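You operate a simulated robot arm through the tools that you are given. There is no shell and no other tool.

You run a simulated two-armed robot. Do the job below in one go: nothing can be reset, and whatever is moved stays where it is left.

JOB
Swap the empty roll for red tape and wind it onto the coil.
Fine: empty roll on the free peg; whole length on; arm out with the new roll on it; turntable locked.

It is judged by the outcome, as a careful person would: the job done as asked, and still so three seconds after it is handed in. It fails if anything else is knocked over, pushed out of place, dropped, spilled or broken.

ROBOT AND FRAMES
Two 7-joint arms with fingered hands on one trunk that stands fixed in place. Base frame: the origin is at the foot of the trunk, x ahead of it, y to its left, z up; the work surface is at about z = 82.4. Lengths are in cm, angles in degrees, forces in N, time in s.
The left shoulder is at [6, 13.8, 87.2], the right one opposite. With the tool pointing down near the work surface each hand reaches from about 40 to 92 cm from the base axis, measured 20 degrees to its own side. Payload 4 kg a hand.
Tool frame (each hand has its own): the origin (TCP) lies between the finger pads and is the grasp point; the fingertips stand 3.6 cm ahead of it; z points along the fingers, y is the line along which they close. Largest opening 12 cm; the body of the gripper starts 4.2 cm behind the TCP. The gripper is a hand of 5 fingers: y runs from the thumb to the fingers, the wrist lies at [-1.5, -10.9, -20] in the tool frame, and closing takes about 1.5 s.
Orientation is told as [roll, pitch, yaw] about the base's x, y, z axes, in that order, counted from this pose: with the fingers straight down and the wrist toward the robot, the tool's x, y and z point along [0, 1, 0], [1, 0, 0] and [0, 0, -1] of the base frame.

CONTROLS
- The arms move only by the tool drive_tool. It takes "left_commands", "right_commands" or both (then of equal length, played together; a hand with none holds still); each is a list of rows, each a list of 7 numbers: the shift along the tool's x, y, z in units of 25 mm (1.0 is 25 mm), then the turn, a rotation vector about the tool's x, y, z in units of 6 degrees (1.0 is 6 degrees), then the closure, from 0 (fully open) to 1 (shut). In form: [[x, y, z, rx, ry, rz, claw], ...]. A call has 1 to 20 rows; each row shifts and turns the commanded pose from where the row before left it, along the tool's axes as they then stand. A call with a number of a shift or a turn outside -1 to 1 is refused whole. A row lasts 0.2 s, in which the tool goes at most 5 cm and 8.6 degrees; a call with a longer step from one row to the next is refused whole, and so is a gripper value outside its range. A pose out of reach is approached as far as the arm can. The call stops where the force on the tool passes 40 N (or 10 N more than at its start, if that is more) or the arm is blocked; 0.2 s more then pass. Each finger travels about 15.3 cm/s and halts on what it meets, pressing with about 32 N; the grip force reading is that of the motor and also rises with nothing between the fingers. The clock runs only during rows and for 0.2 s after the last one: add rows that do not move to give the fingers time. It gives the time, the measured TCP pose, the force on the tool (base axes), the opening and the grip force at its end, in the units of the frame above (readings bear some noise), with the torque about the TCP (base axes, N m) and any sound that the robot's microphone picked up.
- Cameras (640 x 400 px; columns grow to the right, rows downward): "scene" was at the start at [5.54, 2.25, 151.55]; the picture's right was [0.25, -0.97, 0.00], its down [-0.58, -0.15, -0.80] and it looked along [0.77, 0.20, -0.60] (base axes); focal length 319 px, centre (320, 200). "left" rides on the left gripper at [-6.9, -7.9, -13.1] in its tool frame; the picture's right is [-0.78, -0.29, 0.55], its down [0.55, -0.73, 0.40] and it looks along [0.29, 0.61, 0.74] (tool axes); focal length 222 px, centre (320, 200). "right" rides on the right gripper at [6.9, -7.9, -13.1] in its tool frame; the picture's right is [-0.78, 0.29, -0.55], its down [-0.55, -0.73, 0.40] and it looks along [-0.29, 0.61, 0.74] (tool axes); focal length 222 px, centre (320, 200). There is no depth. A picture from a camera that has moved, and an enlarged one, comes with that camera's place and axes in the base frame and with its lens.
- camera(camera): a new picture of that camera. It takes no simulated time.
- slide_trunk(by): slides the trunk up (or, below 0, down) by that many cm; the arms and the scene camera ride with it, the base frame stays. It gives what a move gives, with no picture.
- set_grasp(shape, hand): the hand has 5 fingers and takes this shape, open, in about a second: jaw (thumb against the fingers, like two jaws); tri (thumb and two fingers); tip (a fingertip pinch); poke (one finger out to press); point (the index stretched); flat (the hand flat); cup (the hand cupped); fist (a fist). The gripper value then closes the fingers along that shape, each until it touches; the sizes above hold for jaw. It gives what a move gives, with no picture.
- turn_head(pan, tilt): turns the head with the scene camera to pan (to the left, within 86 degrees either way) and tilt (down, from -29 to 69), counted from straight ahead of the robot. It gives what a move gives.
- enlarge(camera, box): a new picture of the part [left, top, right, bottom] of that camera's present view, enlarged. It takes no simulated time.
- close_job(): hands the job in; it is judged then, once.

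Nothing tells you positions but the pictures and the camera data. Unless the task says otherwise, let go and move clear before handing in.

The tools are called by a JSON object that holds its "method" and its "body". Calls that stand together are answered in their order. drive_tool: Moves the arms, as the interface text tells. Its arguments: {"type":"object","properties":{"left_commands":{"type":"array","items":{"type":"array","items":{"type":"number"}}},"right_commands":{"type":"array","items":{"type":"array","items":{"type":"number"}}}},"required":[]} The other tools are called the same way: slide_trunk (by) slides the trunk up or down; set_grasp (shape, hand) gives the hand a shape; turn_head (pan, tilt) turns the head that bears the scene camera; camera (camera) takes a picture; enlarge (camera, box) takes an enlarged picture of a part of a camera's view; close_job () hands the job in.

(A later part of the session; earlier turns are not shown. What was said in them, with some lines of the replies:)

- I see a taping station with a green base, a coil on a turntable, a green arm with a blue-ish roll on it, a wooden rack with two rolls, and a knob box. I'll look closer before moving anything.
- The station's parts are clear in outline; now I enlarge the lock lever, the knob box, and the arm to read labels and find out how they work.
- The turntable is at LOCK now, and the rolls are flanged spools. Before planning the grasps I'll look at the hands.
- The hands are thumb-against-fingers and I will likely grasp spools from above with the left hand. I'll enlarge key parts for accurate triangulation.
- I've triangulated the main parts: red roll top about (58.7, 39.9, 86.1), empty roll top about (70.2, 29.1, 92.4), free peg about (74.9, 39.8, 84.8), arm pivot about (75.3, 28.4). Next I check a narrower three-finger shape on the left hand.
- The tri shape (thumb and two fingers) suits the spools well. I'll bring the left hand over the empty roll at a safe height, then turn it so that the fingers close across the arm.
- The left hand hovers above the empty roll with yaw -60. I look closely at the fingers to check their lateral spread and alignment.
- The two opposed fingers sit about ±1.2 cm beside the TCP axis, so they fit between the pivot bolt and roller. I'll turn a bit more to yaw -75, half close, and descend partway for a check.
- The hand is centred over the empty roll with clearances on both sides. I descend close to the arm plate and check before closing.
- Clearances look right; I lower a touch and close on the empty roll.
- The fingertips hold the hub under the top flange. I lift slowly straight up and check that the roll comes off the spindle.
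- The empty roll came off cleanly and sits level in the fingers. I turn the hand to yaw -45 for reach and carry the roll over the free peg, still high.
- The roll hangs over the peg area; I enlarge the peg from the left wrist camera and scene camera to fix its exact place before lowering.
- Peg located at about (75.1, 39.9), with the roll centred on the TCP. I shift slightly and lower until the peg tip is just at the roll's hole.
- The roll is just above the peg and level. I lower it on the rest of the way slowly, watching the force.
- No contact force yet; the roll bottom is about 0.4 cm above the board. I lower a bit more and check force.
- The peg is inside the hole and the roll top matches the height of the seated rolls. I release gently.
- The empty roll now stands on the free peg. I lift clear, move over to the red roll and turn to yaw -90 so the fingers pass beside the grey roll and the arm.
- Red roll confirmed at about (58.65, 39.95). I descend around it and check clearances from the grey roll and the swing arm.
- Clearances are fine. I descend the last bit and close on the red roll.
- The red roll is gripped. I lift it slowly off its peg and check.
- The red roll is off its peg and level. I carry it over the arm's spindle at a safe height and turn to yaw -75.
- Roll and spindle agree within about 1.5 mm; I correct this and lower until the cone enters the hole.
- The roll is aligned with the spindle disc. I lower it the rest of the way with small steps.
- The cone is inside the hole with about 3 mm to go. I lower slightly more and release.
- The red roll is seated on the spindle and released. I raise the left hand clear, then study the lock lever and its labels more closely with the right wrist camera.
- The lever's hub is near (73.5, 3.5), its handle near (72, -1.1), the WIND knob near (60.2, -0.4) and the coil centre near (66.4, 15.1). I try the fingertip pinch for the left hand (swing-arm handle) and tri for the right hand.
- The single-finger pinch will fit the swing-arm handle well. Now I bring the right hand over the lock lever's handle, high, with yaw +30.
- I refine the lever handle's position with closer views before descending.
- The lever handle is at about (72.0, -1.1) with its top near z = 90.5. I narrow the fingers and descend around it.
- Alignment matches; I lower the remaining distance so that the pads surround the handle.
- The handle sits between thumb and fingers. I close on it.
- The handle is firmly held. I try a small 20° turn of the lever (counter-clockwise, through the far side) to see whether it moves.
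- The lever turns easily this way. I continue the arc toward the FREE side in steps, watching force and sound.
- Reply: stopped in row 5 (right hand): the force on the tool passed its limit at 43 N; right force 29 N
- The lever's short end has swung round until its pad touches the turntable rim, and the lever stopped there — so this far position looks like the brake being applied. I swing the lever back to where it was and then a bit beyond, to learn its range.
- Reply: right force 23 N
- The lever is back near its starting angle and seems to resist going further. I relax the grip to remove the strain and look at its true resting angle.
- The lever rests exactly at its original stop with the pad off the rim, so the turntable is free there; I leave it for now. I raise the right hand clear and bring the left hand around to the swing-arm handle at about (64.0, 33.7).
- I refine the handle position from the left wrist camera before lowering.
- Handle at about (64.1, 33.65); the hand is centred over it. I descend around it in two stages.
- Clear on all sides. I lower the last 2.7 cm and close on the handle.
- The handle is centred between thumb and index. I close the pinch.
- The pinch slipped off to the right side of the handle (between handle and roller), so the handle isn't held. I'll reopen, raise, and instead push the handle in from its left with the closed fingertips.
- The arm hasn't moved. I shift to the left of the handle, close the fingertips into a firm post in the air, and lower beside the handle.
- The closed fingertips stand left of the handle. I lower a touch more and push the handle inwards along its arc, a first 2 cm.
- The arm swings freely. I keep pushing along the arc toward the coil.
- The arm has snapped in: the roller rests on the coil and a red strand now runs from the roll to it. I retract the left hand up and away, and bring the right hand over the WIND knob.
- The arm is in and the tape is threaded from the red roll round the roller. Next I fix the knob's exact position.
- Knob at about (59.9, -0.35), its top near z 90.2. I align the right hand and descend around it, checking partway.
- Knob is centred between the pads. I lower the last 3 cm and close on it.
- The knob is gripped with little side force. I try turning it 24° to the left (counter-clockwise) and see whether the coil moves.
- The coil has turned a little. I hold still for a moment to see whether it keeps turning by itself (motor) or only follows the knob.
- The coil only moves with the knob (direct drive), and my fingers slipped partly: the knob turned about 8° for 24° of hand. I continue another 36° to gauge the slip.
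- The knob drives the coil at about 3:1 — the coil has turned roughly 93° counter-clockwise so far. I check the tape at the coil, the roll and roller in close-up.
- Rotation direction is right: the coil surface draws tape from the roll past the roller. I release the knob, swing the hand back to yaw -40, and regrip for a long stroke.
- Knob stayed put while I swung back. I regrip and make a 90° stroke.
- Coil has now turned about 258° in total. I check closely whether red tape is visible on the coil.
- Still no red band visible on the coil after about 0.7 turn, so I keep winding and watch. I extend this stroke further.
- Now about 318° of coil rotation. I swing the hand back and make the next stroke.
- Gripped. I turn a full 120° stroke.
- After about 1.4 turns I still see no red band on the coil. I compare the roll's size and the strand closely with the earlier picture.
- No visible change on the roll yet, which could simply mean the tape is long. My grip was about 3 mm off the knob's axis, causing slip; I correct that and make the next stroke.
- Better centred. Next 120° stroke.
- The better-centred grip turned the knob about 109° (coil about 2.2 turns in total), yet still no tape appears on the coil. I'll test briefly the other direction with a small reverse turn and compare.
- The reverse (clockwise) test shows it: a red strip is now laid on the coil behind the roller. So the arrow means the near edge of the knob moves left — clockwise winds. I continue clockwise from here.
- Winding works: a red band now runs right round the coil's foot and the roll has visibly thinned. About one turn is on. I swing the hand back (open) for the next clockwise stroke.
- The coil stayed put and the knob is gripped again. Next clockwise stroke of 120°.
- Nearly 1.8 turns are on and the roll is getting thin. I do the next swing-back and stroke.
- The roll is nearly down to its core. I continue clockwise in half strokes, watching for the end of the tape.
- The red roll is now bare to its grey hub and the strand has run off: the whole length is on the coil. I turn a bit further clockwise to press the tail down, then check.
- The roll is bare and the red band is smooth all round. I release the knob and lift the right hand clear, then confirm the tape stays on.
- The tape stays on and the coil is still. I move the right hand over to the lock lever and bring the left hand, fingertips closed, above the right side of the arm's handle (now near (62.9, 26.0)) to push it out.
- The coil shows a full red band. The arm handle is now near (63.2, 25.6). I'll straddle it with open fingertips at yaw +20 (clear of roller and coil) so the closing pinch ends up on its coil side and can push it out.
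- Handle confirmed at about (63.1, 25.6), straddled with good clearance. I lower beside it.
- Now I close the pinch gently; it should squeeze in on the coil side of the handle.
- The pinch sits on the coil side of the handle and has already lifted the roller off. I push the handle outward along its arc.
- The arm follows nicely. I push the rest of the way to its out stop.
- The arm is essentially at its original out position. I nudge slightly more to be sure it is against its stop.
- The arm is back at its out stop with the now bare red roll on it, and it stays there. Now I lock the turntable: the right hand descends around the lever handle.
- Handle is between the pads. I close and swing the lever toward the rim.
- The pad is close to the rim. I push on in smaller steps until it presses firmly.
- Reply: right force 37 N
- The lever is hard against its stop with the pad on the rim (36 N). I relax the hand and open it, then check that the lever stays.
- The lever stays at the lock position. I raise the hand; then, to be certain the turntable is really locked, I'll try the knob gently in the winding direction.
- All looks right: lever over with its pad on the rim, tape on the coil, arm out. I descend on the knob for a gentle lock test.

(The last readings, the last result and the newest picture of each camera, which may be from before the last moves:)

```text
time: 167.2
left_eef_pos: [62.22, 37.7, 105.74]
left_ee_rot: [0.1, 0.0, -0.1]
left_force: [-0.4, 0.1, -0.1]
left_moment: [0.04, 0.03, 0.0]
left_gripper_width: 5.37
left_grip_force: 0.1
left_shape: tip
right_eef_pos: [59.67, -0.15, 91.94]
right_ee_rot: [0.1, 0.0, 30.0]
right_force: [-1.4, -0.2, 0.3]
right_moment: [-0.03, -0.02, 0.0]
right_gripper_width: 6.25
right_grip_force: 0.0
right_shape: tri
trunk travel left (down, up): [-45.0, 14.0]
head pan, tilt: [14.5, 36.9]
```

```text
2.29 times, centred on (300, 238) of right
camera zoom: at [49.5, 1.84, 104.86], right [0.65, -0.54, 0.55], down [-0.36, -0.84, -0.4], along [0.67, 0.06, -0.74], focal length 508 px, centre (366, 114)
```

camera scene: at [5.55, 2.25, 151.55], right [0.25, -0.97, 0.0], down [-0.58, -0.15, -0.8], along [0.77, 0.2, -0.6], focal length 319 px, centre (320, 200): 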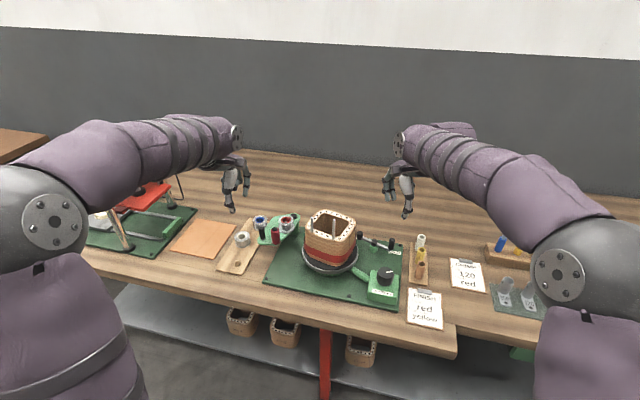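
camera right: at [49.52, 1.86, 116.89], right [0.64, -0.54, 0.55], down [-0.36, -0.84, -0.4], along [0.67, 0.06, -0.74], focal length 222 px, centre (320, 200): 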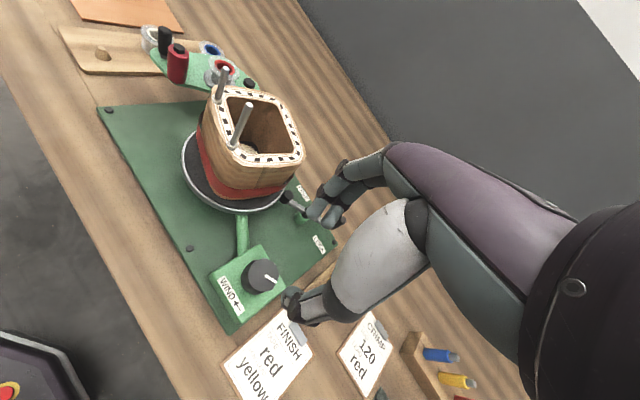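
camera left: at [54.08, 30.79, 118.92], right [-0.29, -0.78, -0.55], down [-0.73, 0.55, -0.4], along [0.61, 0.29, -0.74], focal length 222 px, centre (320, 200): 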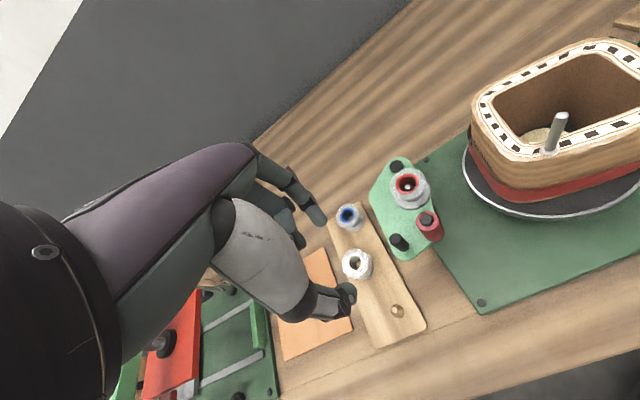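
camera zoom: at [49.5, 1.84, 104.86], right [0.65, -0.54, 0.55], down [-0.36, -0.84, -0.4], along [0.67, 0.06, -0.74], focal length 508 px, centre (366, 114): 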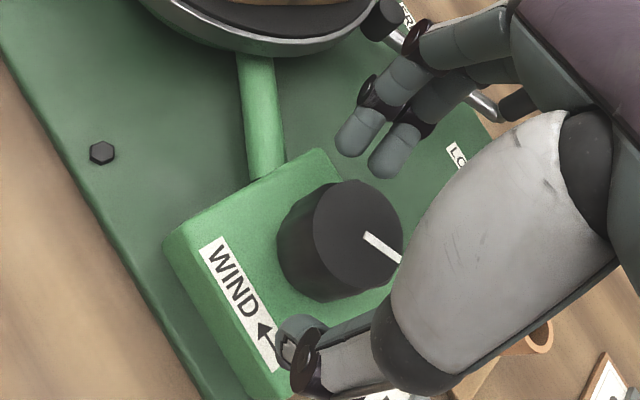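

I close on the knob and try an 18° clockwise turn.

{"method": "drive_tool", "body": {"right_commands": [[0, 0, 0, 0, 0, 0, 0.6], [0, 0, 0, 0, 0, 0, 0.72], [0, 0, 0, 0, 0, 0, 0.85], [0, 0, 0, 0, 0, 0, 1], [0, 0, 0, 0, 0, 0, 1], [0, 0.01, 0, 0, 0, 0.7, 1], [0, 0.01, 0, 0, 0, 0.7, 1], [0, 0.01, 0, 0, 0, 0.7, 1], [0, 0.01, 0, 0, 0, 0.7, 1], [0, 0, 0, 0, 0, 0, 1]]}}

{"method": "enlarge", "body": {"camera": "right", "box": [200, 150, 400, 325]}}

{"method": "enlarge", "body": {"camera": "left", "box": [370, 10, 640, 250]}}

```text
time: 169.4
left_eef_pos: [62.03, 37.87, 105.77]
left_ee_rot: [-0.2, 0.1, -0.1]
left_force: [0.1, -0.4, 0.0]
left_moment: [0.01, 0.03, 0.0]
left_gripper_width: 5.4
left_grip_force: 0.1
left_shape: tip
right_eef_pos: [59.79, 0.22, 91.91]
right_ee_rot: [0.1, -0.1, 13.2]
right_force: [-10.5, 14.2, -7.5]
right_moment: [0.48, 0.24, 0.45]
right_gripper_width: 2.96
right_grip_force: 31.8
right_shape: tri
trunk travel left (down, up): [-45.0, 14.0]
head pan, tilt: [14.5, 36.9]
```

```text
2.29 times, centred on (300, 238) of right
camera zoom: at [50.54, 5.04, 104.89], right [0.46, -0.7, 0.55], down [-0.59, -0.7, -0.4], along [0.66, -0.14, -0.74], focal length 508 px, centre (366, 114)
```

zoom: 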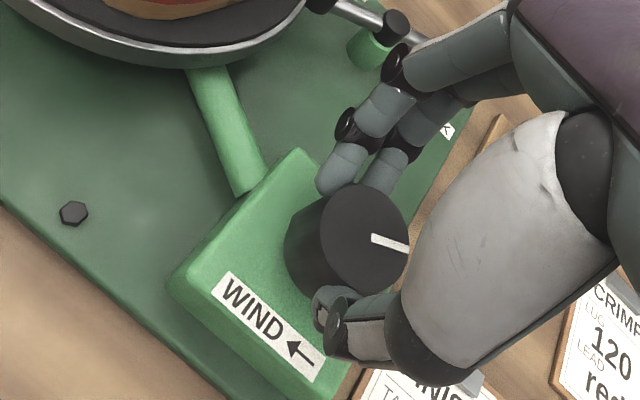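

```text
1.67 times, centred on (505, 130) of left
camera zoom: at [54.01, 30.96, 118.87], right [-0.29, -0.79, -0.55], down [-0.74, 0.55, -0.4], along [0.61, 0.29, -0.74], focal length 370 px, centre (12, 317)
```

zoom: 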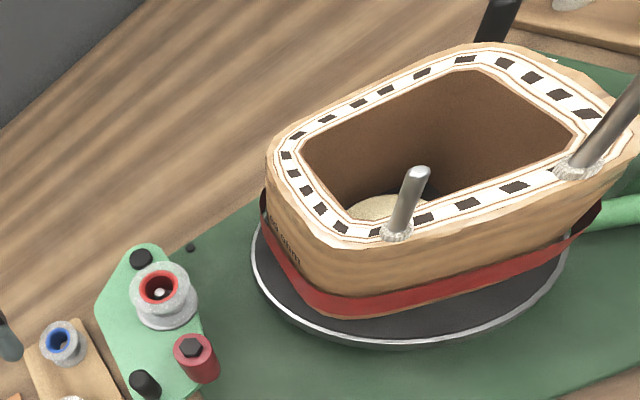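

The knob slips in my fingers and the coil does not move: the turntable is locked. I release, lift clear, and move both hands away.

{"method": "drive_tool", "body": {"right_commands": [[0, 0, 0, 0, 0, -0.5, 1], [0, 0, 0, 0, 0, 0, 0.85], [0, 0, 0, 0, 0, 0, 0.7], [0, 0, 0, 0, 0, 0, 0.5], [0, 0, 0, 0, 0, 0, 0.45], [0, 0, 0, 0, 0, 0, 0.45], [0, 0, -0.4, 0, 0, 0, 0.45], [0, 0, -0.7, 0, 0, 0, 0.45], [0, 0, -0.8, 0, 0, 0, 0.45], [0, 0, -0.8, 0, 0, 0, 0.45], [0, 0, -0.8, 0, 0, 0, 0.45], [0, 0, -0.8, 0, 0, 0, 0.45], [0, 0, -0.8, 0, 0, 0, 0.3], [0, 0, -0.8, 0, 0, 0, 0.2], [-0.5, -0.3, -0.5, 0, 0, 0, 0.1], [-0.6, -0.4, -0.5, 0, 0, 0, 0], [-0.6, -0.4, 0, 0, 0, 0, 0], [-0.6, -0.4, 0, 0, 0, 0, 0], [0, 0, 0, 0, 0, 0, 0]], "left_commands": [[0, 0, 0, 0, 0, 0, 0.55], [0, 0, -0.5, 0, 0, 0, 0.55], [0, 0, -0.6, 0, 0, 0, 0.5], [0, 0, -0.6, 0, 0, 0, 0.4], [0, -0.5, -0.6, 0, 0, 0, 0.3], [0, -0.6, -0.6, 0, 0, 0, 0.2], [0, -0.6, -0.5, 0, 0, 0, 0.1], [0, -0.6, 0, 0, 0, 0, 0], [0.2, -0.6, 0, 0, 0, 0, 0], [0.3, -0.6, 0, 0, 0, 0, 0], [0.3, -0.6, 0, 0, 0, 0, 0], [0.3, -0.6, 0, 0, 0, 0, 0], [0, 0, 0, 0, 0, 0, 0], [0, 0, 0, 0, 0, 0, 0], [0, 0, 0, 0, 0, 0, 0], [0, 0, 0, 0, 0, 0, 0], [0, 0, 0, 0, 0, 0, 0], [0, 0, 0, 0, 0, 0, 0], [0, 0, 0, 0, 0, 0, 0]]}}

{"method": "camera", "body": {"camera": "scene"}}

{"method": "enlarge", "body": {"camera": "scene", "box": [210, 190, 350, 280]}}

{"method": "enlarge", "body": {"camera": "scene", "box": [300, 190, 450, 330]}}

```text
time: 173.4
left_eef_pos: [50.24, 40.53, 114.25]
left_ee_rot: [0.0, 0.0, 0.0]
left_force: [-0.6, -1.1, -0.4]
left_moment: [-0.01, -0.02, -0.01]
left_gripper_width: 11.96
left_grip_force: 0.1
left_shape: tip
right_eef_pos: [57.81, -6.76, 109.12]
right_ee_rot: [0.3, 0.0, 16.4]
right_force: [0.2, 0.3, 0.1]
right_moment: [0.06, 0.03, -0.02]
right_gripper_width: 11.98
right_grip_force: 0.1
right_shape: tri
trunk travel left (down, up): [-45.0, 14.0]
head pan, tilt: [14.5, 36.9]
```

```text
taken
camera scene: at [5.55, 2.27, 151.55], right [0.25, -0.97, 0.0], down [-0.58, -0.15, -0.8], along [0.77, 0.2, -0.6], focal length 319 px, centre (320, 200)
```

scene: 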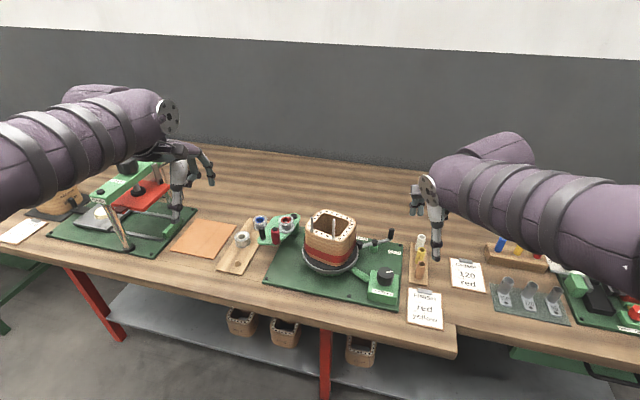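

```text
4.44 times, centred on (280, 235) of scene
camera zoom: at [5.55, 2.27, 151.55], right [0.25, -0.97, 0.0], down [-0.58, -0.15, -0.8], along [0.77, 0.2, -0.6], focal length 1418 px, centre (498, 44)
```

zoom: 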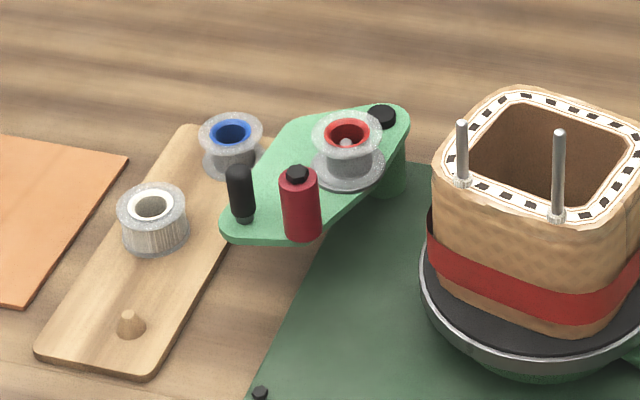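

```text
2.86 times, centred on (375, 260) of scene
camera zoom: at [5.55, 2.27, 151.55], right [0.25, -0.97, 0.0], down [-0.58, -0.15, -0.8], along [0.77, 0.2, -0.6], focal length 911 px, centre (163, 29)
```

zoom: 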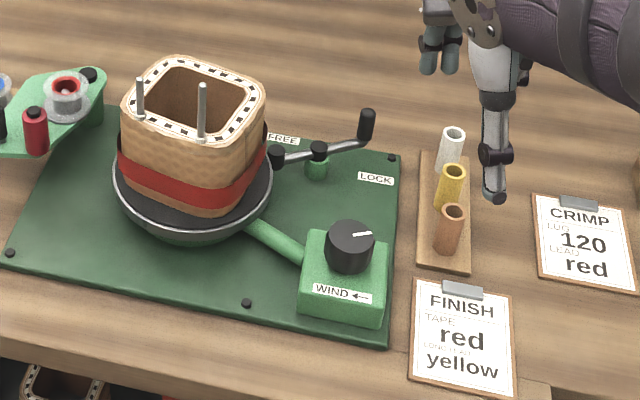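

Final check: the empty roll stands on the formerly free peg, the coil carries the whole red tape, the arm is out with the new roll on it, and the turntable lever is locked. Both hands are clear, so I hand the job in.

{"method": "close_job", "body": {}}

```text
The job is handed in.
```

The roll swap and winding are done and the job is handed in. The final pictures show each item as asked:

- **Empty roll:** the blue empty roll stands on the peg that was free.
- **Tape:** the whole red length is wound on the coil. The red roll is bare to its hub.
- **Arm:** it is back against its out stop with the new roll still on it.
- **Turntable:** the lever is over with its pad on the rim. I tried the knob gently afterwards and the coil did not move.

At first I turned the knob the wrong way, about two turns of the coil, before finding that clockwise winds. No tape went on during that. Nothing else on the bench was moved or knocked.
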